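You operate a simulated robot arm through the tools that you are given. There is no shell and no other tool. Be economical: measure what you need, move in short steps, check, and stop when the job is done.

Carry out the task below with a simulated robot arm. There is one attempt and no reset: what you move stays moved.

JOB
Shut the main drive down: machines out of gear, motor off, switch locked.
Fine: mixer and blower go out; the motor stands before you lock.

It is judged by the outcome, as a careful person would: the job done as asked, and still so three seconds after it is handed in. It fails if anything else is knocked over, pushed out of place, dropped, spilled or broken.

ROBOT AND FRAMES
A 7-joint arm with a two-finger parallel gripper on a trunk, on a base that drives. Base frame: it is fixed to the floor where the robot stands at the start and does not move with it; the origin is under the middle of the robot, x ahead of it, y to its left, z up. Readings come in mm, rad, newtons and seconds.
Its first joint turns from -2.897 to 2.897 rad. Payload 4.4 kg.
Tool frame: the origin (TCP) lies between the finger pads and is the grasp point; the fingertips stand 23 mm ahead of it; z points along the fingers, y is the line along which they close. Largest opening 94 mm; finger width 38, thickness 10; the body of the gripper, 54 by 96 mm, starts 39 mm behind the TCP.
Orientation is that of the tool frame in the base frame, as a unit quaternion [x, y, z, w]. With the fingers straight down and closing along the base's y, the tool's x points along the base's -x, its y along +y and its z along -z.

CONTROLS
- The arm moves only by the tool servo_tool. Its arguments are lists of equal length, an entry for each row: "offset": the shift along the tool's x, y, z in units of 100 mm (1.0 is 100 mm), a list of three; "dr": the turn, a rotation vector about the tool's x, y, z in units of 180 degrees (1.0 is 180 degrees), a list of three; "claw": the opening, from 0 (shut) to 1 (fully open). In form: {"offset": [[tx, ty, tz], ...], "dr": [[ax, ay, az], ...], "claw": [claw, ...]}. A call has 1 to 10 rows; each row is the pose to reach, as a shift and turn from the pose commanded when the call began, along the tool's axes at that moment. A call with a number of a shift or a turn outside -1 to 1 is refused whole. Each row takes 0.2 s and may step no farther than 50 mm and 0.15 rad from the row before; otherwise, or with a gripper value out of range, the whole call is refused. Where a pose cannot be reached the arm comes as near as it can. A force on the tool above 90 N (or 10 N above the force at the start of the call, whichever is more), or a blocked arm, ends the call early, and 0.2 s more pass. Each finger travels about 108 mm/s and halts on what it meets, pressing with about 27 N; the grip force reading is that of the motor and also rises with nothing between the fingers. The clock runs only during rows and for 0.2 s after the last one: add rows that repeat a pose to give the fingers time. The reply holds the time, the measured pose of the TCP, the force on the tool along the base axes, the opening and the grip force, in the units named above and with some noise, with the torque about the TCP (base axes, N m) and any sound that the robot's microphone picked up.
- Cameras (640 x 400 px; columns grow to the right, rows downward): "scene" is now at [177.9, 284.2, 1504.5]; the picture's right is [0.54, -0.84, 0.00], its down [-0.19, -0.12, -0.98] and it looks along [0.82, 0.52, -0.22] (base axes); focal length 214 px, centre (320, 200). "wrist" rides on the gripper at [86, 16, -74] in the tool frame; the picture's right is [-0.18, 0.98, 0.00], its down [-0.58, -0.11, -0.81] and it looks along [-0.79, -0.15, 0.59] (tool axes); focal length 243 px, centre (320, 200).
- camera(camera): a new picture of that camera. It takes no simulated time.
- steer(legs): drives the robot by 1 to 6 legs, each [ahead, left, turn to the left] in mm, mm and rad, along the robot's own axes; the way and the turn of a leg run together, so that a leg with both is an arc; at most 1500 mm and 3.142 rad a leg. The arm and the cameras ride along, it lands a little off, and it stops where it bumps. It gives what a move gives.
- pan_tilt(pan, tilt): turns the head with the scene camera to pan (to the left, within 2.094 rad either way) and tilt (down, from -0.506 to 1.204), counted from straight ahead of the robot. It gives what a move gives.
- point_at(camera, pixels): for up to 12 pixels [column, row] of the newest picture of that camera ("zoom" is the newest enlarged one), the place [x, y, z] in the base frame of the surface seen there, good to about 2 mm. It takes no simulated time.
- enlarge(camera, box): a new picture of the part [left, top, right, bottom] of that camera's present view, enlarged. It takes no simulated time.
- finish_job(): hands the job in; it is judged then, once.

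Keep the steps short. Do not move on a guess: measure, check each grasp and each placing, and mend mistakes. In all there are 80 turns and 48 pictures (those below and enlarged ones count). Leave the gripper open and the arm clear of the work at the hand-in unless told otherwise, and finish with a single line.

The tools are called after "Call:" as name(argument=value, ...) on one line, values as JSON. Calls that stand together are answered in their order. servo_tool: Moves the arm, as the interface text tells. Its arguments: {"type":"object","properties":{"offset":{"type":"array"},"dr":{"type":"array"},"claw":{"type":"array"}},"required":["offset","dr","claw"]} The other tools are called the same way: steer (legs) drives the base; pan_tilt (pan, tilt) turns the head that bears the scene camera; camera (camera) takes a picture; point_at (camera, pixels) gives the place of the surface under pixels of a picture; enlarge (camera, box) takes an enlarged picture of a part of a camera's view; finish_job () hands the job in.

At the start:

```text
time: 0.0
eef_pos: [474.3, 281.1, 1425.5]
orientation: [0.0, 1.0, 0.0, 0.0]
force: [-0.1, -0.3, -0.9]
torque: [0.01, -0.02, -0.01]
width: 94.0
grasp_force: 0.0
robot x, y, heading: [0.4, -0.4, -0.003]
head pan, tilt: [0.567, 0.222]
```

scene: 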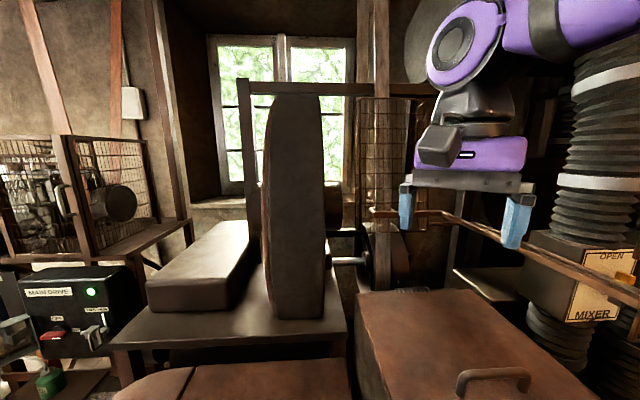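
wrist: 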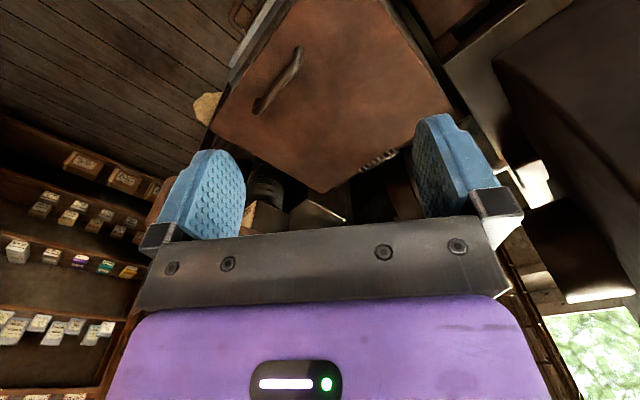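

I see the main drive control box at the left of the scene (around 75,310) and a MIXER sign at right (595,290). First I look closer at both.

Call:
enlarge(camera="scene", box=[0, 240, 160, 400])

Call:
enlarge(camera="scene", box=[340, 180, 640, 368])

```text
2.50 times, centred on (80, 320) of scene
```

zoom: 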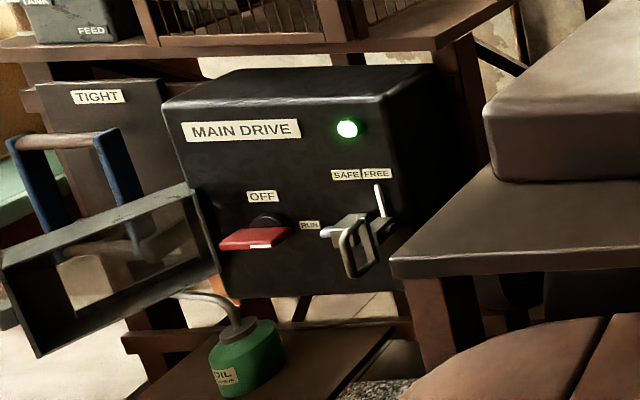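

```text
2.13 times, centred on (490, 274) of scene
```

zoom: 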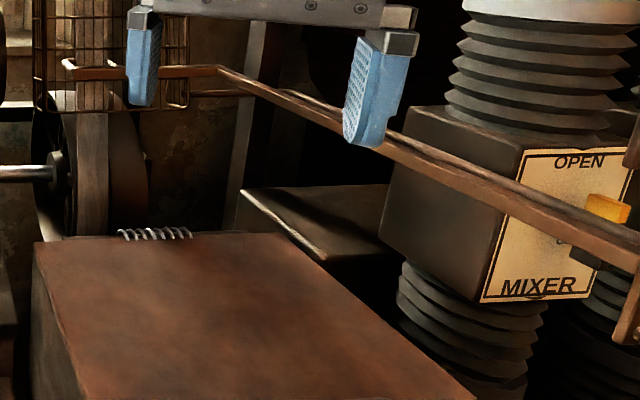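

The MAIN DRIVE panel has a red rotary switch (OFF above, RUN to the right) and a SAFE/FREE lock piece. I need to see the machines' levers, so I pan the head around.

Call:
pan_tilt(pan=-0.3, tilt=0.4)

Call:
camera(camera="scene")

Call:
pan_tilt(pan=1.4, tilt=0.4)

Call:
camera(camera="scene")

```text
time: 1.2
eef_pos: [473.2, 280.9, 1426.5]
orientation: [0.001, 1.0, 0.0, 0.0]
force: [-0.4, -0.5, 0.0]
torque: [-0.01, -0.02, 0.02]
width: 94.0
grasp_force: 0.1
robot x, y, heading: [0.6, 0.7, 0.004]
head pan, tilt: [-0.3, 0.4]
```

```text
43 pictures are left
```

scene: 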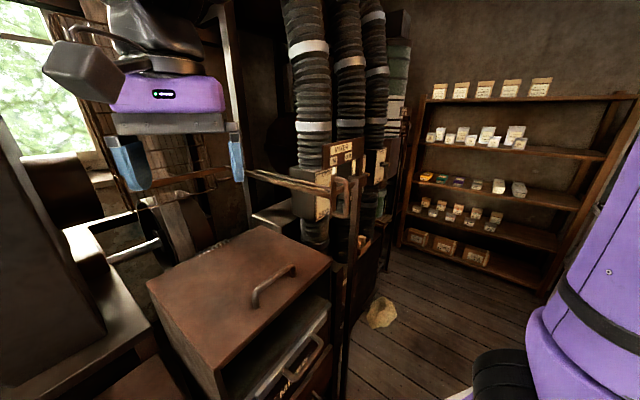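

```text
time: 2.9
eef_pos: [472.0, 280.8, 1425.3]
orientation: [0.001, 1.0, 0.0, 0.001]
force: [0.2, 0.0, 0.6]
torque: [0.0, -0.01, -0.01]
width: 94.1
grasp_force: 0.1
robot x, y, heading: [2.1, -2.0, -0.005]
head pan, tilt: [1.4, 0.4]
```

```text
42 pictures are left
```

scene: 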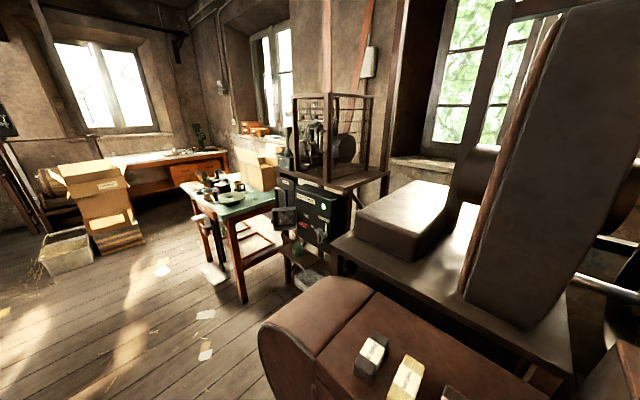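

The mixer sign is on a shifting fork near the belt. I look closer at these places.

Call:
enlarge(camera="scene", box=[260, 170, 380, 245])

Call:
pan_tilt(pan=-0.2, tilt=0.3)

Call:
enlarge(camera="scene", box=[200, 120, 440, 270])

```text
5.33 times, centred on (320, 208) of scene
```

zoom: 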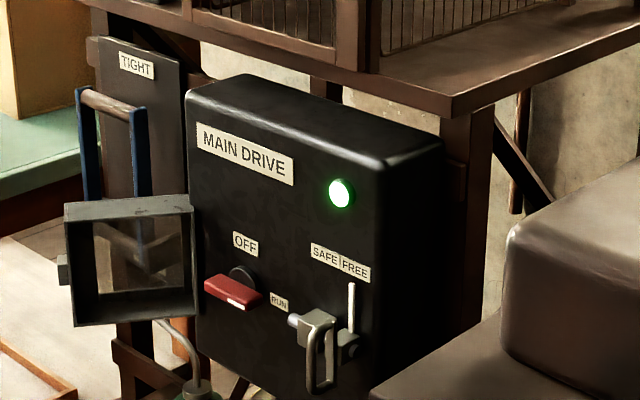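

```text
time: 4.6
eef_pos: [473.7, 283.0, 1425.5]
orientation: [-0.001, 1.0, 0.0, 0.0]
force: [0.1, 0.7, -0.4]
torque: [-0.01, -0.01, 0.03]
width: 94.0
grasp_force: 0.1
robot x, y, heading: [-0.4, 0.8, -0.003]
head pan, tilt: [-0.201, 0.3]
```

```text
2.67 times, centred on (320, 195) of scene
```

zoom: 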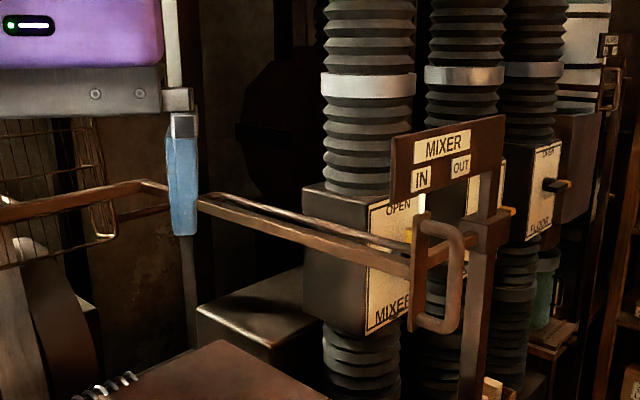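

The mixer's belt shifter has a D-handle under an IN/OUT plate. A similar one seems farther right (610,80 in the zoom). I measure and look there.

Call:
point_at(camera="zoom", pixels=[[420, 180], [460, 168], [421, 230], [455, 232], [458, 280], [436, 327], [418, 290], [490, 235], [400, 265], [210, 200], [60, 200], [610, 90]])

Call:
enlarge(camera="scene", box=[390, 110, 470, 160])

Call:
enlarge(camera="scene", box=[330, 150, 410, 250])

```text
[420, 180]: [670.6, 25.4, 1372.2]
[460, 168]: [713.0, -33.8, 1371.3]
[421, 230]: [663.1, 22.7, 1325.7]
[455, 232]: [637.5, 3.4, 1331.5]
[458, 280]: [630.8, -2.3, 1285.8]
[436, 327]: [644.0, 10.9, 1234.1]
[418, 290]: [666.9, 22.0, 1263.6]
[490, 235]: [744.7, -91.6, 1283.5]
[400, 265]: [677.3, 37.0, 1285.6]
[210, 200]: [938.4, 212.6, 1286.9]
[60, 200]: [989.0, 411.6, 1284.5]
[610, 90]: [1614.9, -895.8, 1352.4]
```

```text
8.00 times, centred on (430, 135) of scene
```

zoom: 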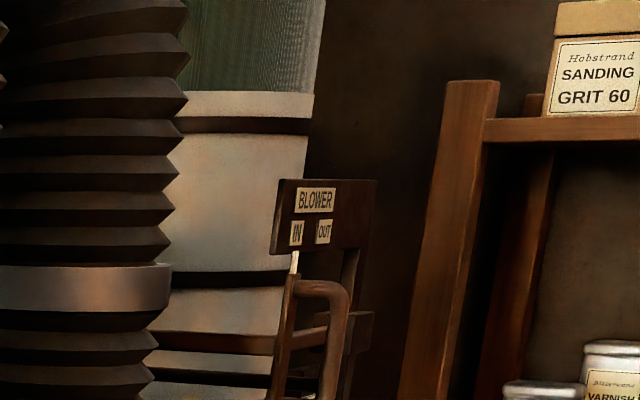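

```text
4.00 times, centred on (370, 200) of scene
```

zoom: 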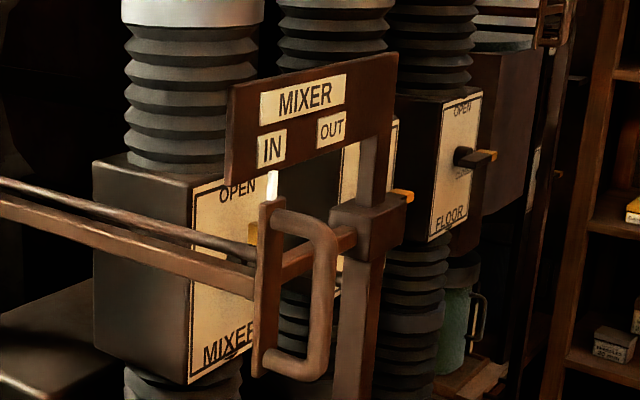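

Mixer handle's pointer is at IN; the slide direction toward OUT is about (0.58,-0.81). Blower shifter is the same kind, farther away. I'll check the floor for driving.

Call:
pan_tilt(pan=-0.5, tilt=0.8)

Call:
camera(camera="scene")

Call:
pan_tilt(pan=-1.4, tilt=0.7)

Call:
camera(camera="scene")

```text
time: 5.5
eef_pos: [473.3, 280.6, 1424.3]
orientation: [0.0, 1.0, 0.0, 0.0]
force: [-0.6, -0.3, 0.1]
torque: [-0.04, 0.0, -0.01]
width: 94.3
grasp_force: 0.1
robot x, y, heading: [-0.7, 0.4, -0.002]
head pan, tilt: [-0.499, 0.799]
```

```text
37 pictures are left
```

scene: 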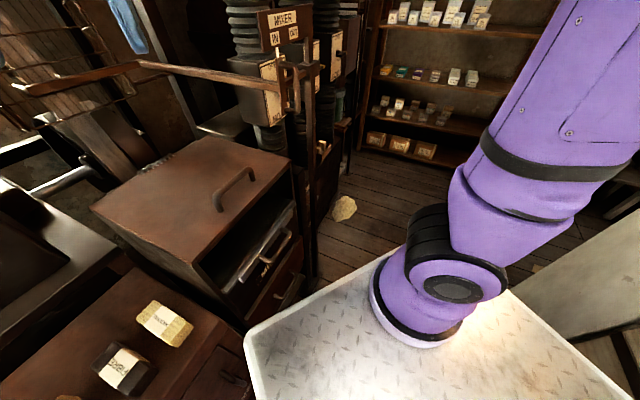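

```text
time: 6.7
eef_pos: [472.7, 281.1, 1427.3]
orientation: [-0.001, 1.0, 0.0, -0.001]
force: [0.7, 0.2, 1.3]
torque: [0.0, -0.01, 0.0]
width: 94.1
grasp_force: 0.1
robot x, y, heading: [-0.1, -0.8, -0.003]
head pan, tilt: [-1.4, 0.7]
```

```text
36 pictures are left
```

scene: 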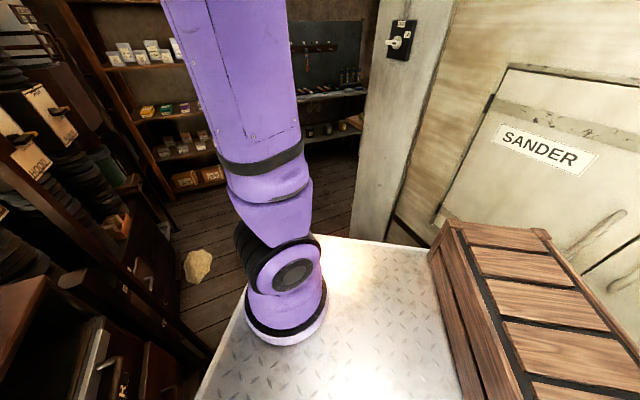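

The space is tight: a wooden chest sits right of the base. I measure the base plate, chest, bag and passage.

Call:
point_at(camera="scene", pixels=[[319, 237], [425, 250], [430, 260], [300, 300], [290, 310], [440, 222], [200, 250], [195, 280], [215, 330], [350, 235], [420, 200], [165, 230]])

Call:
pan_tilt(pan=-0.5, tilt=0.8)

Call:
enlarge(camera="scene", box=[0, 0, 640, 400])

Call:
point_at(camera="zoom", pixels=[[245, 340], [400, 240], [290, 230], [290, 285], [305, 295], [345, 208], [240, 330], [305, 265], [330, 180], [360, 145], [292, 75], [190, 390]])

```text
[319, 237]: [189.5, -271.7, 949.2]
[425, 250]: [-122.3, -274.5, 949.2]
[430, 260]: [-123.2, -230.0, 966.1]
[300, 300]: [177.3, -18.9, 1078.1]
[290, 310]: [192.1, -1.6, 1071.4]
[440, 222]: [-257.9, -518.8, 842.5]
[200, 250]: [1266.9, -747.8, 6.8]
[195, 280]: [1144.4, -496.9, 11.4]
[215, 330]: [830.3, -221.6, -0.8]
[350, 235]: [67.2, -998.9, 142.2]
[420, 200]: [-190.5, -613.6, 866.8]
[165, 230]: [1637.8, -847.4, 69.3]
```

```text
time: 7.9
eef_pos: [473.0, 281.4, 1425.4]
orientation: [0.0, 1.0, 0.0, 0.0]
force: [0.2, -1.1, -0.4]
torque: [-0.01, -0.01, -0.02]
width: 94.0
grasp_force: 0.0
robot x, y, heading: [-1.3, -2.0, 0.0]
head pan, tilt: [-0.499, 0.799]
```

```text
1.00 times, centred on (320, 200) of scene (not enlarged: the box is as wide or as high as the picture)
```

zoom: 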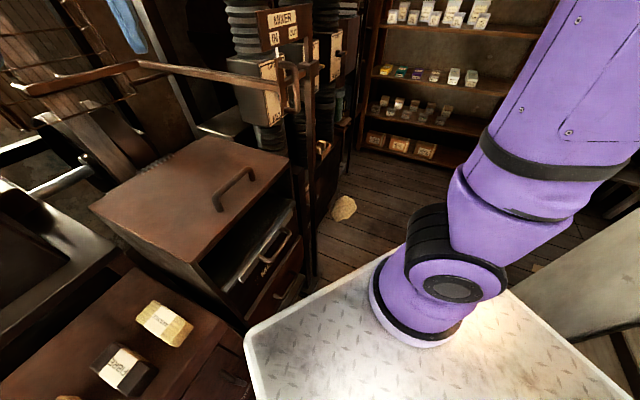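

```text
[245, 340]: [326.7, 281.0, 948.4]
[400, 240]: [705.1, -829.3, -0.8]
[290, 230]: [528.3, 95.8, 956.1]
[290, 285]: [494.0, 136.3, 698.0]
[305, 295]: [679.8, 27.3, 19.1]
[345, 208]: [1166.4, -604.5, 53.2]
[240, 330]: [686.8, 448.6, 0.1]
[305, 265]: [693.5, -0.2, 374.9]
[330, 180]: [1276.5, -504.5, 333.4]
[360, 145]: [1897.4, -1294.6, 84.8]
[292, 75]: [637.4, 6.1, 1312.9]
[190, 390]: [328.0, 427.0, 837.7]
```

The base plate is about 950 mm high, ±280 mm wide and 327 mm ahead. I look right again to measure wall and crate.

Call:
pan_tilt(pan=-1.8, tilt=0.75)

Call:
camera(camera="scene")

```text
time: 9.4
eef_pos: [474.6, 281.6, 1425.9]
orientation: [-0.001, 1.0, 0.0, 0.0]
force: [0.7, 0.3, 0.7]
torque: [-0.02, 0.01, -0.01]
width: 93.8
grasp_force: 0.1
robot x, y, heading: [2.0, 1.6, -0.001]
head pan, tilt: [-1.799, 0.75]
```

```text
34 pictures are left
```

scene: 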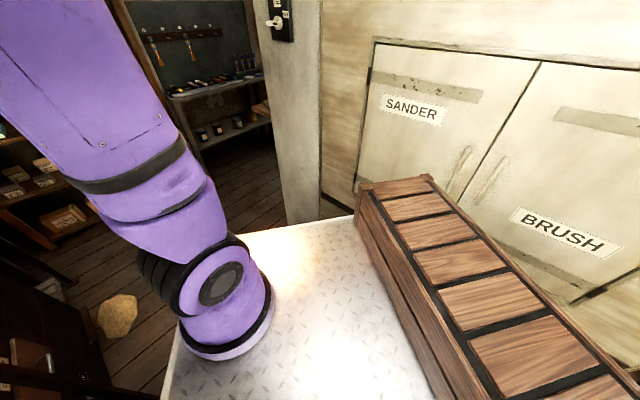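

Call:
point_at(camera="scene", pixels=[[368, 190], [430, 178], [400, 300], [600, 370], [480, 150], [340, 200], [300, 205], [410, 110], [560, 230], [345, 120], [220, 350], [235, 300]])

```text
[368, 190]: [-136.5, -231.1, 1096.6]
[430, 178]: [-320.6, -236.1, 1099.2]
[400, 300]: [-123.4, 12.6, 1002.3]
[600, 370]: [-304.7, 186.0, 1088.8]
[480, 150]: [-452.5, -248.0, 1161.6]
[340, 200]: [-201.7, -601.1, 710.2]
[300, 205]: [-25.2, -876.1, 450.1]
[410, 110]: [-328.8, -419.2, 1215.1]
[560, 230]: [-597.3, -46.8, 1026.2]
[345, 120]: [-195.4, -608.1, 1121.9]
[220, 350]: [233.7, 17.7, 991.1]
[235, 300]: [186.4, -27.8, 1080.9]
```

The crate is on the robot's own deck; the aisle is narrow but the mixer handle (632,0,1283) is already within reach with the tool tilted down. I measure the handle precisely.

Call:
pan_tilt(pan=-0.35, tilt=0.3)

Call:
enlarge(camera="scene", box=[290, 140, 400, 260])

```text
time: 10.9
eef_pos: [473.7, 280.8, 1426.2]
orientation: [0.0, 1.0, 0.0, 0.0]
force: [0.4, -0.4, 0.6]
torque: [0.03, 0.01, 0.0]
width: 93.9
grasp_force: 0.1
robot x, y, heading: [2.5, -2.5, -0.004]
head pan, tilt: [-0.351, 0.3]
```

```text
3.33 times, centred on (345, 200) of scene
```

zoom: 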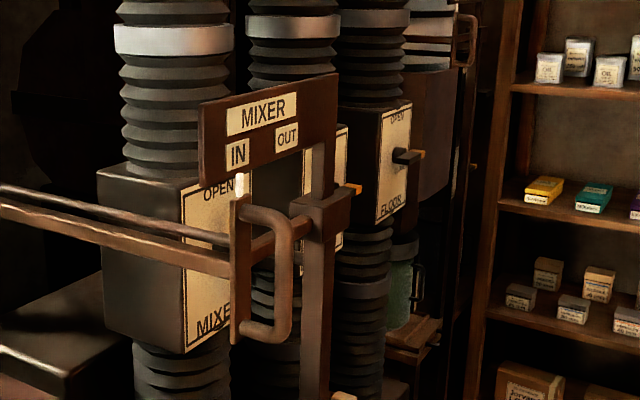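

Call:
point_at(camera="zoom", pixels=[[237, 153], [287, 137], [239, 185], [236, 250], [236, 330], [270, 214], [287, 230], [287, 270], [285, 315], [262, 333], [205, 170], [330, 90]])

Call:
enlarge(camera="scene", box=[350, 130, 390, 160])

Call:
point_at(camera="zoom", pixels=[[320, 200], [360, 120], [420, 150], [420, 250], [300, 100], [480, 200], [300, 250], [360, 330], [450, 230], [250, 200], [380, 200], [400, 350]])

```text
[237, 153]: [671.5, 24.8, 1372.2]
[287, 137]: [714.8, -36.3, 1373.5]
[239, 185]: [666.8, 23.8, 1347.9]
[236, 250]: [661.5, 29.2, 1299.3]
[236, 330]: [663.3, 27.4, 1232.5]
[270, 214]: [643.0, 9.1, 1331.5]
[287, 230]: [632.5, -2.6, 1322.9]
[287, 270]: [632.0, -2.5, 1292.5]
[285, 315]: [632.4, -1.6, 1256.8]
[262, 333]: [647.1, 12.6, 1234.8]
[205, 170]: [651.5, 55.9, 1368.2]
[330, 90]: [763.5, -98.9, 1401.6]
```

```text
13.33 times, centred on (370, 145) of scene
```

zoom: 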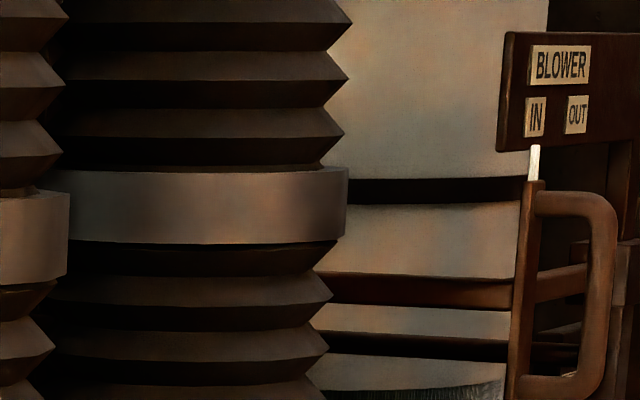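

```text
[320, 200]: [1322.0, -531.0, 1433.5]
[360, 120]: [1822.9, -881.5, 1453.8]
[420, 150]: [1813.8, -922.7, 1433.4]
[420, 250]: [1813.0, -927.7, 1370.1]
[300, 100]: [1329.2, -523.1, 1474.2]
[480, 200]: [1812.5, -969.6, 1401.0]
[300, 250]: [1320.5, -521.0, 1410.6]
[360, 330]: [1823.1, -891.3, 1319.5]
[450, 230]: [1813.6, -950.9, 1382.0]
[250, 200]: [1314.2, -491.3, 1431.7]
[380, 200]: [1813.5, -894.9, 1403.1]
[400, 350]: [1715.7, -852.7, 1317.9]
```

Call:
point_at(camera="zoom", pixels=[[536, 118], [577, 115], [534, 165], [527, 250], [520, 350], [604, 230], [600, 300], [595, 370], [550, 205], [545, 385], [630, 230], [505, 90]])

```text
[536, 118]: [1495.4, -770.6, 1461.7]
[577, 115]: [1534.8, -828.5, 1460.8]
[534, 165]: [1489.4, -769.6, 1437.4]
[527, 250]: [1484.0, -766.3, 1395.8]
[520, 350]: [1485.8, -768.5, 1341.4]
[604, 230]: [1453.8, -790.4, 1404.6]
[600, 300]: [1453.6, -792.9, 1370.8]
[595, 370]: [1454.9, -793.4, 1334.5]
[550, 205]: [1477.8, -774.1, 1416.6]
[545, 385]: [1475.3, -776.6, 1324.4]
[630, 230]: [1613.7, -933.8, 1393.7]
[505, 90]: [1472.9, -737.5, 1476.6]
```

Both shifters have identical geometry; for the mixer the grip bar centre is about (637,-3), z 1235–1330, slide toward (0.58,-0.815). First I yaw the tool 35° and move toward it.

Call:
servo_tool(offset=[[-0.05, -0.2, -0.1], [-0.1, -0.4, -0.15], [-0.15, -0.6, -0.2], [-0.2, -0.8, -0.2], [-0.2, -1.0, -0.2], [-0.2, -1.0, -0.2]], dr=[[0, 0, -0.0393], [0, 0, -0.0786], [0, 0, -0.118], [0, 0, -0.1573], [0, 0, -0.1967], [0, 0, -0.1967]], claw=[1, 1, 1, 1, 1, 1])

```text
time: 12.3
eef_pos: [492.4, 181.1, 1444.8]
orientation: [-0.305, 0.952, 0.0, -0.001]
force: [-0.4, -0.3, 0.5]
torque: [0.0, 0.02, -0.03]
width: 93.9
grasp_force: 0.0
robot x, y, heading: [-2.3, 1.4, -0.002]
head pan, tilt: [-0.351, 0.3]
```

Yaw is right (tool x = -n). Next I tilt 40° and move on along the slide direction.

Call:
servo_tool(offset=[[0.1, -0.2, 0], [0.2, -0.4, 0], [0.3, -0.6, 0], [0.4, -0.8, 0], [0.5, -1.0, 0], [0.5, -1.0, 0]], dr=[[0, -0.0446, 0], [0, -0.0891, 0], [0, -0.1337, 0], [0, -0.1782, 0], [0, -0.2228, 0], [0, -0.2228, 0]], claw=[1, 1, 1, 1, 1, 1])

```text
time: 13.8
eef_pos: [511.2, 70.3, 1447.4]
orientation: [-0.286, 0.895, 0.105, 0.327]
force: [-0.1, 0.1, -0.5]
torque: [0.0, -0.01, -0.01]
width: 94.2
grasp_force: 0.0
robot x, y, heading: [-1.2, 3.0, 0.001]
head pan, tilt: [-0.351, 0.3]
```

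Tilt achieved. Now move to a pre-grasp point 120 mm short of the bar.

Call:
servo_tool(offset=[[0.1, -0.33, 0], [0.2, -0.66, 0], [0.3, -1.0, 0], [0.3, -1.0, 0]], dr=[[0, 0, 0], [0, 0, 0], [0, 0, 0], [0, 0, 0]], claw=[1, 1, 1, 1])

Call:
servo_tool(offset=[[0.19, -0.33, 0.3], [0.19, -0.33, 0.3]], dr=[[0, 0, 0], [0, 0, 0]], claw=[1, 1])

Call:
camera(camera="wrist")

Call:
enlarge(camera="scene", box=[240, 100, 440, 260])

```text
time: 14.8
eef_pos: [550.5, -25.0, 1426.6]
orientation: [-0.285, 0.895, 0.104, 0.326]
force: [0.5, 0.9, 0.4]
torque: [0.0, -0.01, -0.05]
width: 94.2
grasp_force: 0.1
robot x, y, heading: [0.9, -0.3, 0.0]
head pan, tilt: [-0.351, 0.3]
```

```text
time: 15.3
eef_pos: [574.1, -48.6, 1391.9]
orientation: [-0.286, 0.895, 0.105, 0.326]
force: [-0.1, 0.2, 0.7]
torque: [-0.01, 0.02, -0.03]
width: 93.9
grasp_force: 0.0
robot x, y, heading: [1.0, 2.6, 0.002]
head pan, tilt: [-0.351, 0.3]
```

```text
31 pictures are left
```

wrist: 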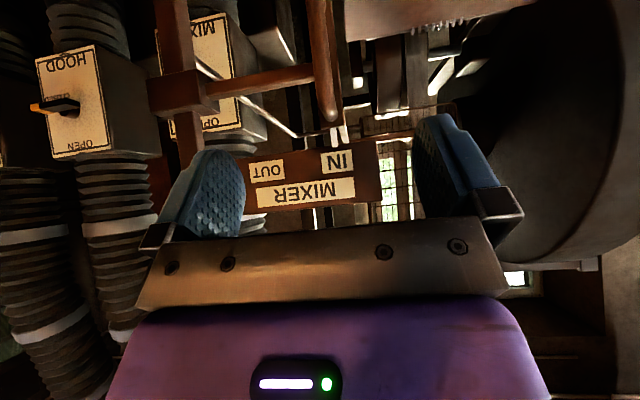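

```text
2.50 times, centred on (340, 180) of scene
```

zoom: 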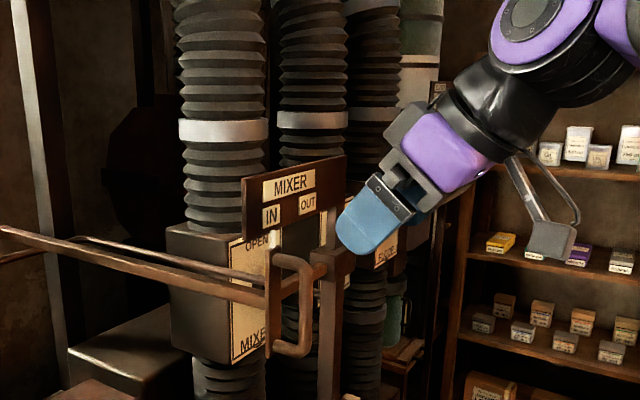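

The bar (column ~325 in the wrist view) lies centred between the fingers. I measure it from here.

Call:
point_at(camera="wrist", pixels=[[318, 30], [326, 30], [322, 70], [325, 100], [328, 118], [313, 70], [335, 70]])

```text
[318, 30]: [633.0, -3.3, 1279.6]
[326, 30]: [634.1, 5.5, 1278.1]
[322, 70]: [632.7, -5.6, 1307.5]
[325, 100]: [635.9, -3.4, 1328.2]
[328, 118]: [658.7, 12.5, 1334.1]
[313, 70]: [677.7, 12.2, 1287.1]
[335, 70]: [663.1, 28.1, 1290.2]
```

Bar centre about (637,0). I advance 120 mm along the tool axis in two calls.

Call:
servo_tool(offset=[[0, 0.02, 0.35], [0, 0.02, 0.7], [0, 0.02, 0.95], [0, 0.02, 0.95]], dr=[[0, 0, 0], [0, 0, 0], [0, 0, 0], [0, 0, 0]], claw=[1, 1, 1, 1])

Call:
servo_tool(offset=[[0, 0, 0.13], [0, 0, 0.25], [0, 0, 0.25]], dr=[[0, 0, 0], [0, 0, 0], [0, 0, 0]], claw=[1, 1, 1])

Call:
enlarge(camera="scene", box=[260, 120, 400, 250])

```text
time: 16.4
eef_pos: [621.2, -9.8, 1318.6]
orientation: [-0.285, 0.895, 0.104, 0.327]
force: [-0.3, 0.0, 0.7]
torque: [0.03, -0.01, 0.03]
width: 93.9
grasp_force: 0.1
robot x, y, heading: [-1.1, -2.0, 0.001]
head pan, tilt: [-0.351, 0.3]
```

```text
time: 17.1
eef_pos: [633.6, -2.1, 1299.3]
orientation: [-0.286, 0.895, 0.105, 0.328]
force: [0.2, -0.4, 0.6]
torque: [-0.01, 0.0, 0.02]
width: 94.1
grasp_force: 0.1
robot x, y, heading: [-1.4, -0.5, 0.002]
head pan, tilt: [-0.351, 0.3]
```

```text
3.08 times, centred on (330, 185) of scene
```

zoom: 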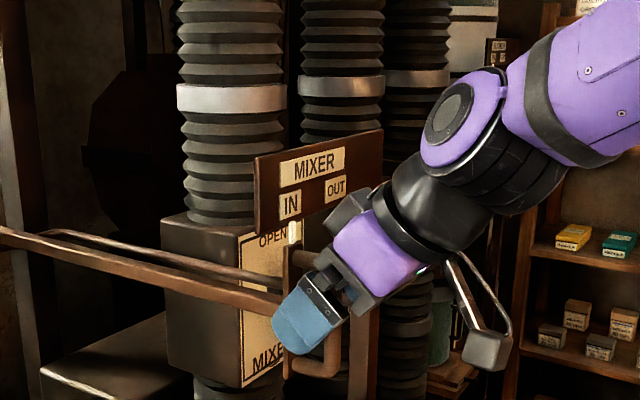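

The left finger passes on the near side and the bar sits between the pads. I close on it.

Call:
servo_tool(offset=[[0, 0, 0], [0, 0, 0], [0, 0, 0], [0, 0, 0]], dr=[[0, 0, 0], [0, 0, 0], [0, 0, 0], [0, 0, 0]], claw=[0.3, 0.15, 0.0, 0.0])

```text
time: 18.1
eef_pos: [636.1, -2.9, 1299.4]
orientation: [-0.284, 0.895, 0.104, 0.327]
force: [16.1, -19.1, 0.0]
torque: [0.04, -0.22, -0.27]
width: 13.8
grasp_force: 45.1
robot x, y, heading: [-0.3, -2.3, -0.003]
head pan, tilt: [-0.351, 0.3]
```

Gripped (13.8 mm wide). Now slide along the tool's -y (toward OUT) about 73 mm.

Call:
servo_tool(offset=[[0, -0.12, 0], [0, -0.24, 0], [0, -0.36, 0], [0, -0.48, 0], [0, -0.6, 0], [0, -0.73, 0], [0, -0.73, 0]], dr=[[0, 0, 0], [0, 0, 0], [0, 0, 0], [0, 0, 0], [0, 0, 0], [0, 0, 0], [0, 0, 0]], claw=[0, 0, 0, 0, 0, 0, 0])

Call:
enlarge(camera="scene", box=[260, 120, 400, 250])

```text
time: 19.8
eef_pos: [677.0, -59.6, 1299.6]
orientation: [-0.285, 0.895, 0.103, 0.327]
force: [9.0, 3.1, 22.0]
torque: [0.54, -0.52, 0.01]
width: 13.9
grasp_force: 45.5
robot x, y, heading: [0.1, -3.8, -0.006]
head pan, tilt: [-0.351, 0.3]
```

```text
3.08 times, centred on (330, 185) of scene
```

zoom: 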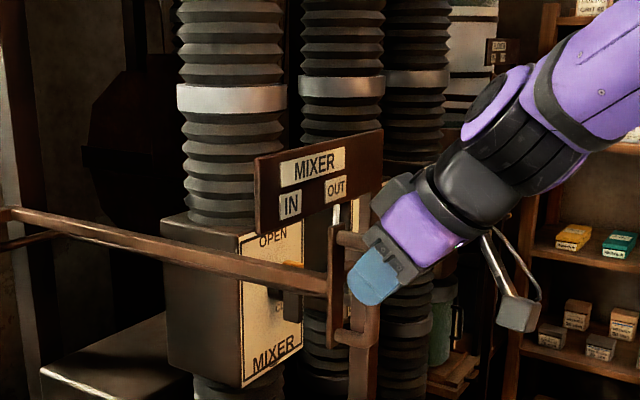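

The pointer is beneath OUT. I release and check that it stays.

Call:
servo_tool(offset=[[0, 0, 0], [0, 0, 0], [0, 0, 0], [0, 0, 0], [0, 0, 0]], dr=[[0, 0, 0], [0, 0, 0], [0, 0, 0], [0, 0, 0], [0, 0, 0]], claw=[0.3, 0.6, 1, 1, 1])

Call:
servo_tool(offset=[[0, 0, -0.3], [0, 0, -0.6], [0, 0, -1], [0, 0, -1]], dr=[[0, 0, 0], [0, 0, 0], [0, 0, 0], [0, 0, 0]], claw=[1, 1, 1, 1])

Call:
enlarge(camera="scene", box=[260, 120, 400, 250])

Call:
point_at(camera="zoom", pixels=[[340, 215], [336, 190], [291, 204], [373, 300]])

```text
time: 20.9
eef_pos: [677.1, -60.9, 1299.5]
orientation: [-0.286, 0.895, 0.105, 0.326]
force: [0.4, -0.2, -0.3]
torque: [-0.01, -0.06, -0.02]
width: 93.9
grasp_force: 0.1
robot x, y, heading: [2.1, -3.4, -0.004]
head pan, tilt: [-0.351, 0.3]
```

```text
time: 21.9
eef_pos: [624.6, -98.9, 1376.7]
orientation: [-0.286, 0.895, 0.104, 0.327]
force: [0.1, -0.7, 0.2]
torque: [-0.01, 0.01, -0.03]
width: 94.0
grasp_force: 0.0
robot x, y, heading: [0.5, 0.1, 0.002]
head pan, tilt: [-0.351, 0.3]
```

```text
3.08 times, centred on (330, 185) of scene
```

zoom: 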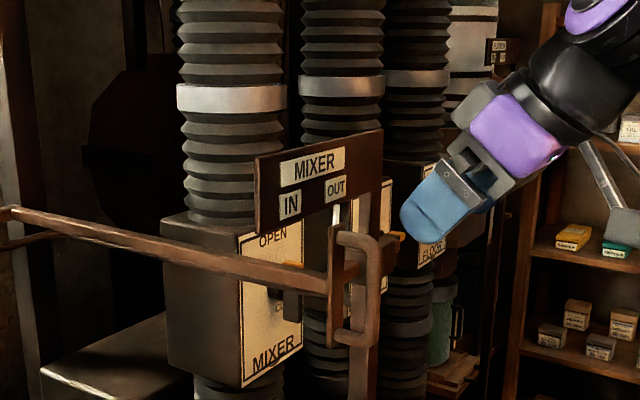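

```text
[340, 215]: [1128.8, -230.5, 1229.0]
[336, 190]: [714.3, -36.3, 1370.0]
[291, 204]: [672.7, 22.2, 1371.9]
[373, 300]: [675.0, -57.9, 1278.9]
```

It moved 70.4 mm while the label spacing is 74.6 mm, so I regrasp and push a few more mm to feel for the stop.

Call:
servo_tool(offset=[[0, 0, 0.35], [0, 0, 0.7], [0, 0, 1], [0, 0, 1], [0, 0, 1], [0, 0, 1], [0, 0, 1]], dr=[[0, 0, 0], [0, 0, 0], [0, 0, 0], [0, 0, 0], [0, 0, 0], [0, 0, 0], [0, 0, 0]], claw=[1, 1, 1, 1, 0.4, 0.0, 0])

Call:
servo_tool(offset=[[0, -0.03, 0], [0, -0.06, 0], [0, -0.06, 0]], dr=[[0, 0, 0], [0, 0, 0], [0, 0, 0]], claw=[0, 0, 0])

```text
time: 23.6
eef_pos: [676.4, -61.7, 1300.1]
orientation: [-0.285, 0.895, 0.104, 0.327]
force: [-0.9, 1.2, -3.4]
torque: [0.36, -0.68, 0.03]
width: 13.7
grasp_force: 45.0
robot x, y, heading: [-1.4, 0.0, 0.003]
head pan, tilt: [-0.351, 0.3]
```

```text
time: 24.4
eef_pos: [677.0, -62.0, 1299.2]
orientation: [-0.288, 0.895, 0.105, 0.325]
force: [-34.2, 28.4, -8.9]
torque: [0.23, -0.88, 0.47]
width: 13.8
grasp_force: 45.2
robot x, y, heading: [2.0, 2.0, -0.001]
head pan, tilt: [-0.351, 0.3]
```

It is firmly at its stop (44 N opposing), so the mixer is fully OUT. I release, back off and tuck the arm toward the robot.

Call:
servo_tool(offset=[[0, 0.06, 0], [0, 0.06, 0], [0, 0.06, 0], [0, 0.06, 0], [0, 0.03, -0.3], [0, 0, -0.6], [0, 0, -1], [0, 0, -1]], dr=[[0, 0, 0], [0, 0, 0], [0, 0, 0], [0, 0, 0], [0, 0, 0], [0, 0, 0], [0, 0, 0], [0, 0, 0]], claw=[0.3, 0.6, 1, 1, 1, 1, 1, 1])

Call:
servo_tool(offset=[[0.1, 0, -0.35], [0.3, 0.1, -0.7], [0.5, 0.2, -1], [0.5, 0.3, -1]], dr=[[0, 0, 0], [0, 0, 0], [0, 0, 0], [0, 0, 0]], claw=[1, 1, 1, 1])

```text
time: 26.1
eef_pos: [626.8, -103.2, 1377.1]
orientation: [-0.286, 0.895, 0.104, 0.327]
force: [-0.8, -0.4, -0.4]
torque: [-0.01, 0.01, -0.01]
width: 94.0
grasp_force: 0.0
robot x, y, heading: [4.6, -0.8, -0.001]
head pan, tilt: [-0.351, 0.3]
```

```text
time: 27.1
eef_pos: [525.5, -139.7, 1421.3]
orientation: [-0.285, 0.895, 0.105, 0.327]
force: [-0.4, 0.3, 0.1]
torque: [0.02, 0.01, 0.0]
width: 94.2
grasp_force: 0.1
robot x, y, heading: [1.1, -2.5, 0.004]
head pan, tilt: [-0.351, 0.3]
```

Mixer handle released at OUT. Now I yaw the tool back to robot-forward and turn the base 0.618 rad left so that it faces the machines.

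Call:
servo_tool(offset=[[0, 0, 0], [0, 0, 0], [0, 0, 0], [0, 0, 0], [0, 0, 0], [0, 0, 0]], dr=[[0.0253, 0, 0.0301], [0.0507, 0, 0.0602], [0.076, 0, 0.0903], [0.1014, 0, 0.1204], [0.1267, 0, 0.1505], [0.1267, 0, 0.1505]], claw=[1, 1, 1, 1, 1, 1])

Call:
steer(legs=[[0, 0, 0.618]])

Call:
pan_tilt(pan=-1.2, tilt=0.6)

Call:
camera(camera="scene")

```text
time: 28.6
eef_pos: [526.3, -137.4, 1420.1]
orientation: [0.001, 0.94, -0.001, 0.342]
force: [-0.4, 0.8, -0.4]
torque: [-0.01, 0.01, -0.02]
width: 93.9
grasp_force: 0.1
robot x, y, heading: [-1.7, 0.3, 0.007]
head pan, tilt: [-0.351, 0.3]
```

```text
time: 30.6
eef_pos: [509.7, 189.7, 1419.1]
orientation: [-0.284, 0.895, 0.103, 0.327]
force: [0.1, 0.2, 1.0]
torque: [-0.02, 0.01, 0.0]
width: 94.1
grasp_force: 0.1
robot x, y, heading: [-1.2, -2.0, 0.615]
head pan, tilt: [-0.351, 0.3]
```

```text
time: 31.8
eef_pos: [510.6, 190.4, 1419.5]
orientation: [-0.284, 0.895, 0.104, 0.328]
force: [0.2, 0.1, 0.3]
torque: [-0.01, 0.03, 0.0]
width: 94.0
grasp_force: 0.0
robot x, y, heading: [-0.7, -3.1, 0.615]
head pan, tilt: [-1.201, 0.6]
```

```text
26 pictures are left
```

scene: 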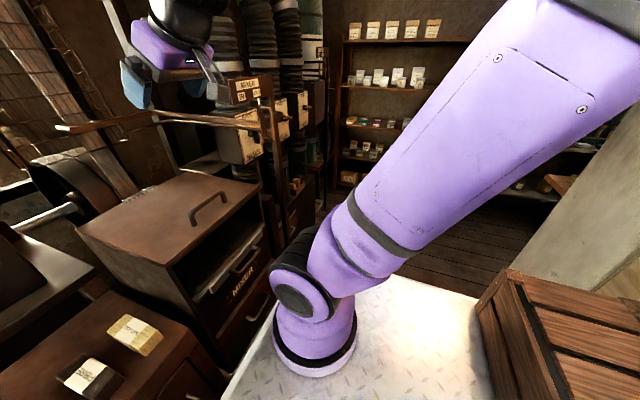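

Floor to the right looks clear. The gripper is too far forward for a sideways drive, so I pull it back 120 mm and up 30 mm, then drive 700 mm to the right.

Call:
servo_tool(offset=[[0.2, 0, -0.3], [0.45, 0, -0.6], [0.73, 0, -0.98], [0.73, 0, -0.98]], dr=[[0, 0, 0], [0, 0, 0], [0, 0, 0], [0, 0, 0]], claw=[1, 1, 1, 1])

Call:
steer(legs=[[0, -700, 0]])

Call:
camera(camera="scene")

```text
time: 32.8
eef_pos: [414.2, 122.2, 1448.8]
orientation: [-0.283, 0.896, 0.103, 0.327]
force: [-0.5, 0.2, 0.2]
torque: [-0.03, -0.02, 0.02]
width: 93.9
grasp_force: 0.2
robot x, y, heading: [-3.1, -0.4, 0.612]
head pan, tilt: [-1.201, 0.6]
```

```text
time: 36.6
eef_pos: [810.8, -463.2, 1449.7]
orientation: [-0.272, 0.899, 0.1, 0.328]
force: [-0.9, -0.2, -0.1]
torque: [-0.02, 0.01, -0.05]
width: 94.1
grasp_force: 0.0
robot x, y, heading: [394.2, -574.2, 0.588]
head pan, tilt: [-1.201, 0.6]
```

```text
25 pictures are left
```

scene: 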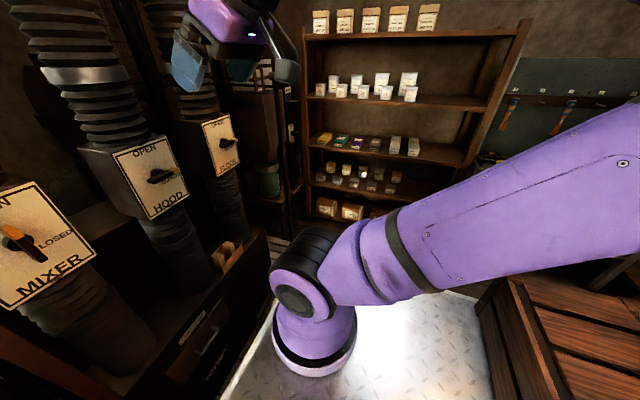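

I measure the shelf, back wall and free floor ahead of the next drive.

Call:
point_at(camera="scene", pixels=[[325, 210], [375, 213], [455, 235], [475, 150], [540, 150], [480, 270], [600, 265], [630, 260], [270, 240], [290, 90], [300, 200], [265, 80]])

```text
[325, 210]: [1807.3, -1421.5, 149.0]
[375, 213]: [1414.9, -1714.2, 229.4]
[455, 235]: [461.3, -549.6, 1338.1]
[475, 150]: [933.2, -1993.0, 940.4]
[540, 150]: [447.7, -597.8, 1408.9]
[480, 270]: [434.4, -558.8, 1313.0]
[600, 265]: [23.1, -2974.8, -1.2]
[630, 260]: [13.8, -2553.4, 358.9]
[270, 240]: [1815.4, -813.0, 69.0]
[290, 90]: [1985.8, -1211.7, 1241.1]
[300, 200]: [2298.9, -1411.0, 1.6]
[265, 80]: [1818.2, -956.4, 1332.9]
```

All clear up to the shelves (about 670 mm beyond the goal). I drive 640 mm right with a small heading correction.

Call:
steer(legs=[[0, 0, 0.03], [0, -640, 0]])

Call:
pan_tilt(pan=-0.4, tilt=0.2)

Call:
camera(camera="scene")

```text
time: 40.5
eef_pos: [1172.9, -976.0, 1449.4]
orientation: [-0.28, 0.897, 0.102, 0.327]
force: [0.1, -0.4, -0.2]
torque: [0.02, -0.02, 0.04]
width: 94.0
grasp_force: 0.1
robot x, y, heading: [757.6, -1092.6, 0.605]
head pan, tilt: [-1.201, 0.6]
```

```text
time: 41.6
eef_pos: [1172.8, -976.8, 1448.8]
orientation: [-0.28, 0.897, 0.103, 0.328]
force: [0.3, 0.1, -0.7]
torque: [-0.01, 0.03, -0.04]
width: 93.9
grasp_force: 0.0
robot x, y, heading: [756.4, -1094.0, 0.603]
head pan, tilt: [-0.4, 0.201]
```

```text
24 pictures are left
```

scene: 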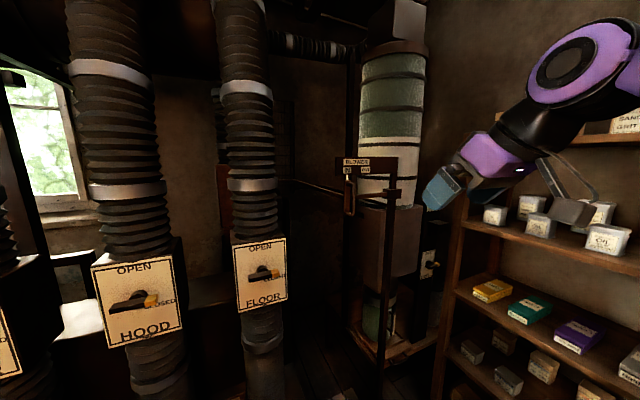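

Call:
enlarge(camera="scene", box=[320, 145, 420, 225])

Call:
point_at(camera="zoom", pixels=[[175, 155], [290, 158], [190, 225], [190, 260], [190, 290], [170, 255], [210, 255], [190, 200], [175, 130], [100, 110], [470, 110], [190, 310]])

```text
5.00 times, centred on (370, 185) of scene
```

zoom: 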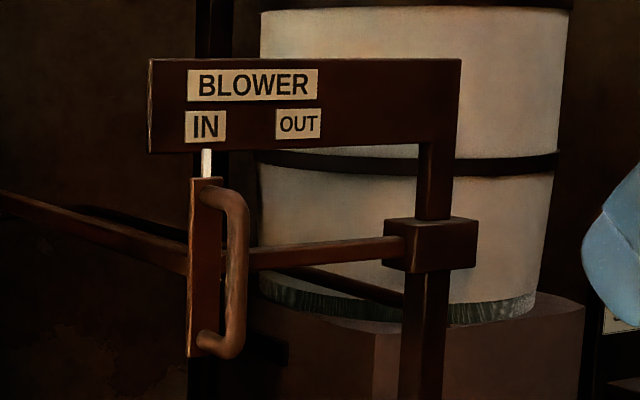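

```text
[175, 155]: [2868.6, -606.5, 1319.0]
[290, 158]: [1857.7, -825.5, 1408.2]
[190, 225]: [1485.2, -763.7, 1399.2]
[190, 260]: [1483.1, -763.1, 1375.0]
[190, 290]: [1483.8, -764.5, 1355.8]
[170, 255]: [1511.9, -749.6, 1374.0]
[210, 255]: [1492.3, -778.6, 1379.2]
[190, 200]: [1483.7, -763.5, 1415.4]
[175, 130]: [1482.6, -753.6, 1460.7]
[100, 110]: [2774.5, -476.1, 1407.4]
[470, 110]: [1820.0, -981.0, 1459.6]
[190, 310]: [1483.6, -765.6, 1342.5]
```

Call:
point_at(camera="zoom", pixels=[[240, 230], [240, 260], [240, 300], [234, 345], [225, 195], [206, 165], [205, 128], [298, 124], [200, 250], [215, 345]])

```text
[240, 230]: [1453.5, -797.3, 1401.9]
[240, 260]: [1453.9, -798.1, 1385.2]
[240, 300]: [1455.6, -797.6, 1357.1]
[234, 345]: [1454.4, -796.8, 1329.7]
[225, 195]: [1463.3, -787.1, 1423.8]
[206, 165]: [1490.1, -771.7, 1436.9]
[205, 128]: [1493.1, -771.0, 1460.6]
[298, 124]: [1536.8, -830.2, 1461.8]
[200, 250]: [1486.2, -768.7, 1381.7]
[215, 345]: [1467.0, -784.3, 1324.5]
```

Blower bar centre ≈ (1459,-794), z 1325–1424, pointer at IN. I move the tool to 110 mm short of it.

Call:
servo_tool(offset=[[-0.33, 0, 0.25], [-0.66, 0, 0.5], [-1.0, 0, 0.75], [-1, 0, 0.75]], dr=[[0, 0, 0], [0, 0, 0], [0, 0, 0], [0, 0, 0]], claw=[1, 1, 1, 1])

Call:
servo_tool(offset=[[-0.33, -0.04, 0.25], [-0.66, -0.08, 0.5], [-1.0, -0.12, 0.75], [-1.0, -0.12, 0.75]], dr=[[0, 0, 0], [0, 0, 0], [0, 0, 0], [0, 0, 0]], claw=[1, 1, 1, 1])

Call:
servo_tool(offset=[[-0.2, 0, 0.05], [-0.2, 0, 0.05]], dr=[[0, 0, 0], [0, 0, 0]], claw=[1, 1])

Call:
camera(camera="wrist")

```text
time: 42.6
eef_pos: [1277.6, -904.0, 1458.0]
orientation: [-0.279, 0.897, 0.102, 0.327]
force: [-0.1, -0.7, 0.8]
torque: [0.01, -0.03, 0.0]
width: 94.1
grasp_force: 0.0
robot x, y, heading: [756.6, -1091.0, 0.605]
head pan, tilt: [-0.4, 0.201]
```

```text
time: 43.6
eef_pos: [1386.7, -842.5, 1462.4]
orientation: [-0.279, 0.897, 0.102, 0.328]
force: [0.3, -1.0, 0.6]
torque: [-0.01, 0.01, -0.02]
width: 94.1
grasp_force: 0.0
robot x, y, heading: [756.7, -1094.7, 0.605]
head pan, tilt: [-0.4, 0.201]
```

```text
time: 44.2
eef_pos: [1400.9, -832.2, 1470.8]
orientation: [-0.279, 0.897, 0.101, 0.327]
force: [-0.5, 0.4, 0.3]
torque: [-0.01, 0.02, -0.02]
width: 94.1
grasp_force: 0.1
robot x, y, heading: [757.3, -1093.9, 0.607]
head pan, tilt: [-0.4, 0.201]
```

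```text
22 pictures are left
```

wrist: 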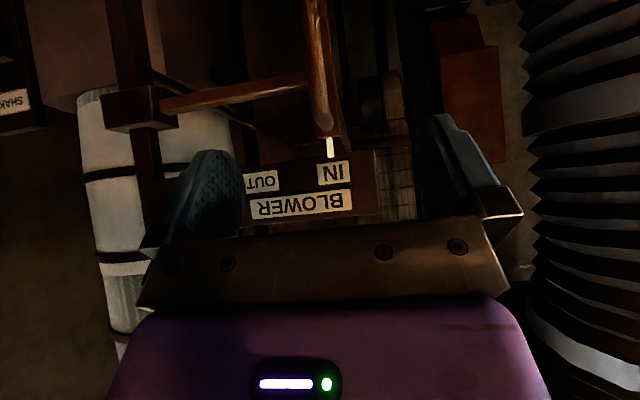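

The bar is again centred (col ~320). I advance 108 mm and close.

Call:
servo_tool(offset=[[0, 0.0, 0.35], [0, 0.0, 0.7], [0, 0.0, 0.9], [0, 0, 0.9]], dr=[[0, 0, 0], [0, 0, 0], [0, 0, 0], [0, 0, 0]], claw=[1, 1, 1, 1])

Call:
servo_tool(offset=[[0, 0, 0.1], [0, 0, 0.19], [0, 0, 0.19], [0, 0, 0.19], [0, 0, 0.19], [0, 0, 0.19], [0, 0, 0.19]], dr=[[0, 0, 0], [0, 0, 0], [0, 0, 0], [0, 0, 0], [0, 0, 0], [0, 0, 0], [0, 0, 0]], claw=[1, 1, 1, 0.4, 0.15, 0, 0])

```text
time: 45.2
eef_pos: [1447.2, -800.3, 1402.6]
orientation: [-0.278, 0.897, 0.101, 0.327]
force: [-0.3, -0.1, 0.1]
torque: [0.01, 0.0, -0.01]
width: 94.0
grasp_force: 0.1
robot x, y, heading: [757.2, -1100.1, 0.605]
head pan, tilt: [-0.4, 0.201]
```

```text
time: 46.9
eef_pos: [1458.6, -796.2, 1389.4]
orientation: [-0.279, 0.897, 0.102, 0.328]
force: [10.4, -11.5, 0.3]
torque: [-0.15, -0.43, -0.18]
width: 14.0
grasp_force: 44.7
robot x, y, heading: [756.4, -1094.4, 0.606]
head pan, tilt: [-0.4, 0.201]
```

Gripped (14 mm). I slide it 72 mm toward OUT.

Call:
servo_tool(offset=[[0, -0.12, 0], [0, -0.24, 0], [0, -0.36, 0], [0, -0.48, 0], [0, -0.6, 0], [0, -0.72, 0], [0, -0.74, 0], [0, -0.74, 0]], dr=[[0, 0, 0], [0, 0, 0], [0, 0, 0], [0, 0, 0], [0, 0, 0], [0, 0, 0], [0, 0, 0], [0, 0, 0]], claw=[0, 0, 0, 0, 0, 0, 0, 0])

Call:
enlarge(camera="scene", box=[320, 145, 420, 225])

```text
time: 48.6
eef_pos: [1501.0, -854.7, 1388.0]
orientation: [-0.28, 0.897, 0.102, 0.328]
force: [15.5, 15.1, 11.9]
torque: [0.15, -0.54, 0.06]
width: 13.9
grasp_force: 44.8
robot x, y, heading: [754.3, -1095.0, 0.604]
head pan, tilt: [-0.4, 0.201]
```

```text
5.00 times, centred on (370, 185) of scene
```

zoom: 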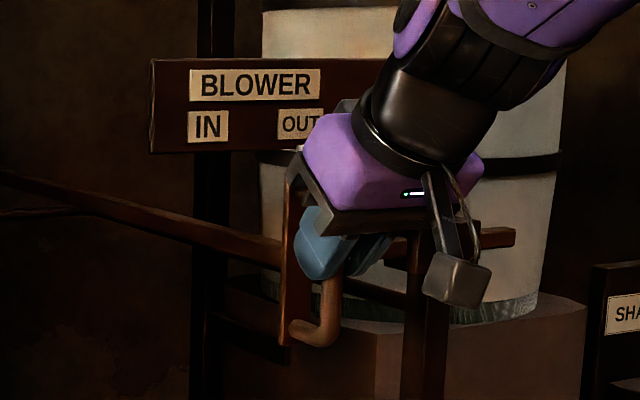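

Moved about 72 mm. I nudge 4 mm more to feel the stop.

Call:
servo_tool(offset=[[0, -0.03, 0], [0, -0.05, 0], [0, -0.05, 0]], dr=[[0, 0, 0], [0, 0, 0], [0, 0, 0]], claw=[0, 0, 0])

```text
time: 49.5
eef_pos: [1501.1, -854.9, 1388.7]
orientation: [-0.281, 0.897, 0.102, 0.326]
force: [-13.7, 35.5, 4.9]
torque: [0.26, -0.84, 0.22]
width: 14.0
grasp_force: 45.1
robot x, y, heading: [758.6, -1097.0, 0.598]
head pan, tilt: [-0.4, 0.201]
```

At the stop (it did not move, force up). I release, back out and check.

Call:
servo_tool(offset=[[0, 0.05, 0], [0, 0.05, 0], [0, 0.05, 0], [0, 0.05, 0], [0, 0.03, -0.3], [0, 0, -0.6], [0, 0, -1], [0, 0, -1]], dr=[[0, 0, 0], [0, 0, 0], [0, 0, 0], [0, 0, 0], [0, 0, 0], [0, 0, 0], [0, 0, 0], [0, 0, 0]], claw=[0.3, 0.6, 1, 1, 1, 1, 1, 1])

Call:
servo_tool(offset=[[0.33, 0, -0.25], [0.66, 0, -0.5], [1, 0, -0.75], [1, 0, -0.75]], dr=[[0, 0, 0], [0, 0, 0], [0, 0, 0], [0, 0, 0]], claw=[1, 1, 1, 1])

Call:
servo_tool(offset=[[0.33, 0, -0.25], [0.66, 0, -0.5], [1, 0, -0.75], [1, 0, -0.75]], dr=[[0, 0, 0], [0, 0, 0], [0, 0, 0], [0, 0, 0]], claw=[1, 1, 1, 1])

Call:
enlarge(camera="scene", box=[320, 145, 480, 273])

```text
time: 51.2
eef_pos: [1450.2, -896.0, 1466.7]
orientation: [-0.28, 0.897, 0.101, 0.328]
force: [-0.7, -0.5, 0.0]
torque: [0.0, -0.02, 0.0]
width: 94.0
grasp_force: 0.1
robot x, y, heading: [754.7, -1093.0, 0.598]
head pan, tilt: [-0.4, 0.201]
```

```text
time: 52.2
eef_pos: [1348.3, -968.3, 1460.9]
orientation: [-0.279, 0.897, 0.103, 0.328]
force: [-0.3, 0.4, -0.3]
torque: [0.01, 0.01, -0.02]
width: 94.0
grasp_force: 0.0
robot x, y, heading: [755.8, -1094.1, 0.604]
head pan, tilt: [-0.4, 0.201]
```

```text
time: 53.2
eef_pos: [1246.0, -1038.8, 1451.5]
orientation: [-0.28, 0.897, 0.102, 0.327]
force: [0.3, -0.8, 0.0]
torque: [-0.05, 0.01, 0.07]
width: 94.0
grasp_force: 0.1
robot x, y, heading: [757.9, -1089.5, 0.604]
head pan, tilt: [-0.4, 0.201]
```

```text
3.12 times, centred on (400, 209) of scene
```

zoom: 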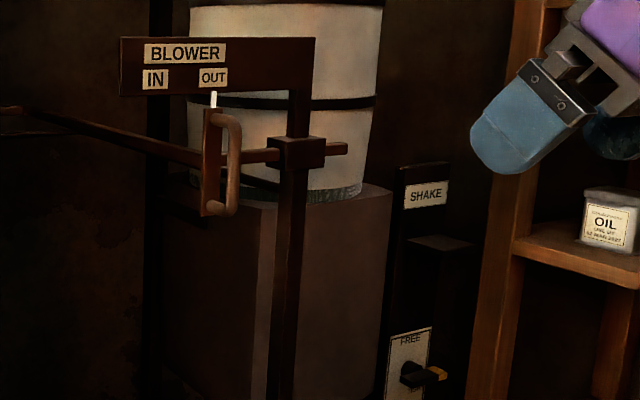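

Blower pointer is at OUT. Next I drive back left along the aisle toward the main drive.

Call:
steer(legs=[[0, 0, 0.014], [0, 660, 0], [0, 0, 0.0], [0, 660, 0]])

Call:
pan_tilt(pan=0.9, tilt=0.6)

Call:
camera(camera="scene")

```text
time: 60.8
eef_pos: [491.5, 35.2, 1451.6]
orientation: [-0.28, 0.897, 0.101, 0.327]
force: [0.0, 0.4, 0.5]
torque: [-0.05, 0.04, 0.03]
width: 94.4
grasp_force: 0.1
robot x, y, heading: [-0.7, -24.7, 0.609]
head pan, tilt: [-0.4, 0.201]
```

```text
time: 62.2
eef_pos: [491.2, 36.0, 1451.3]
orientation: [-0.281, 0.896, 0.103, 0.327]
force: [0.8, 0.1, -0.3]
torque: [0.02, 0.03, -0.02]
width: 93.7
grasp_force: 0.1
robot x, y, heading: [3.7, -22.5, 0.613]
head pan, tilt: [0.901, 0.6]
```

```text
19 pictures are left
```

scene: 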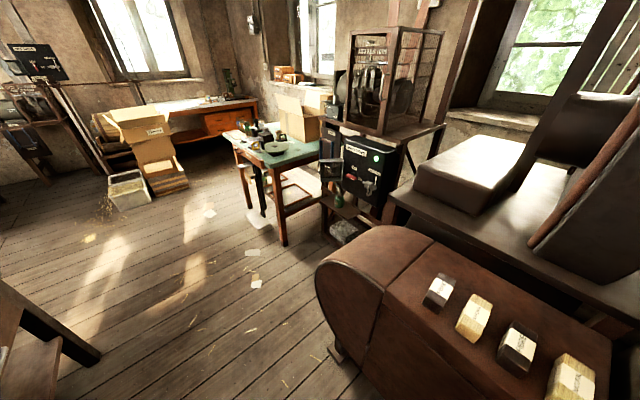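

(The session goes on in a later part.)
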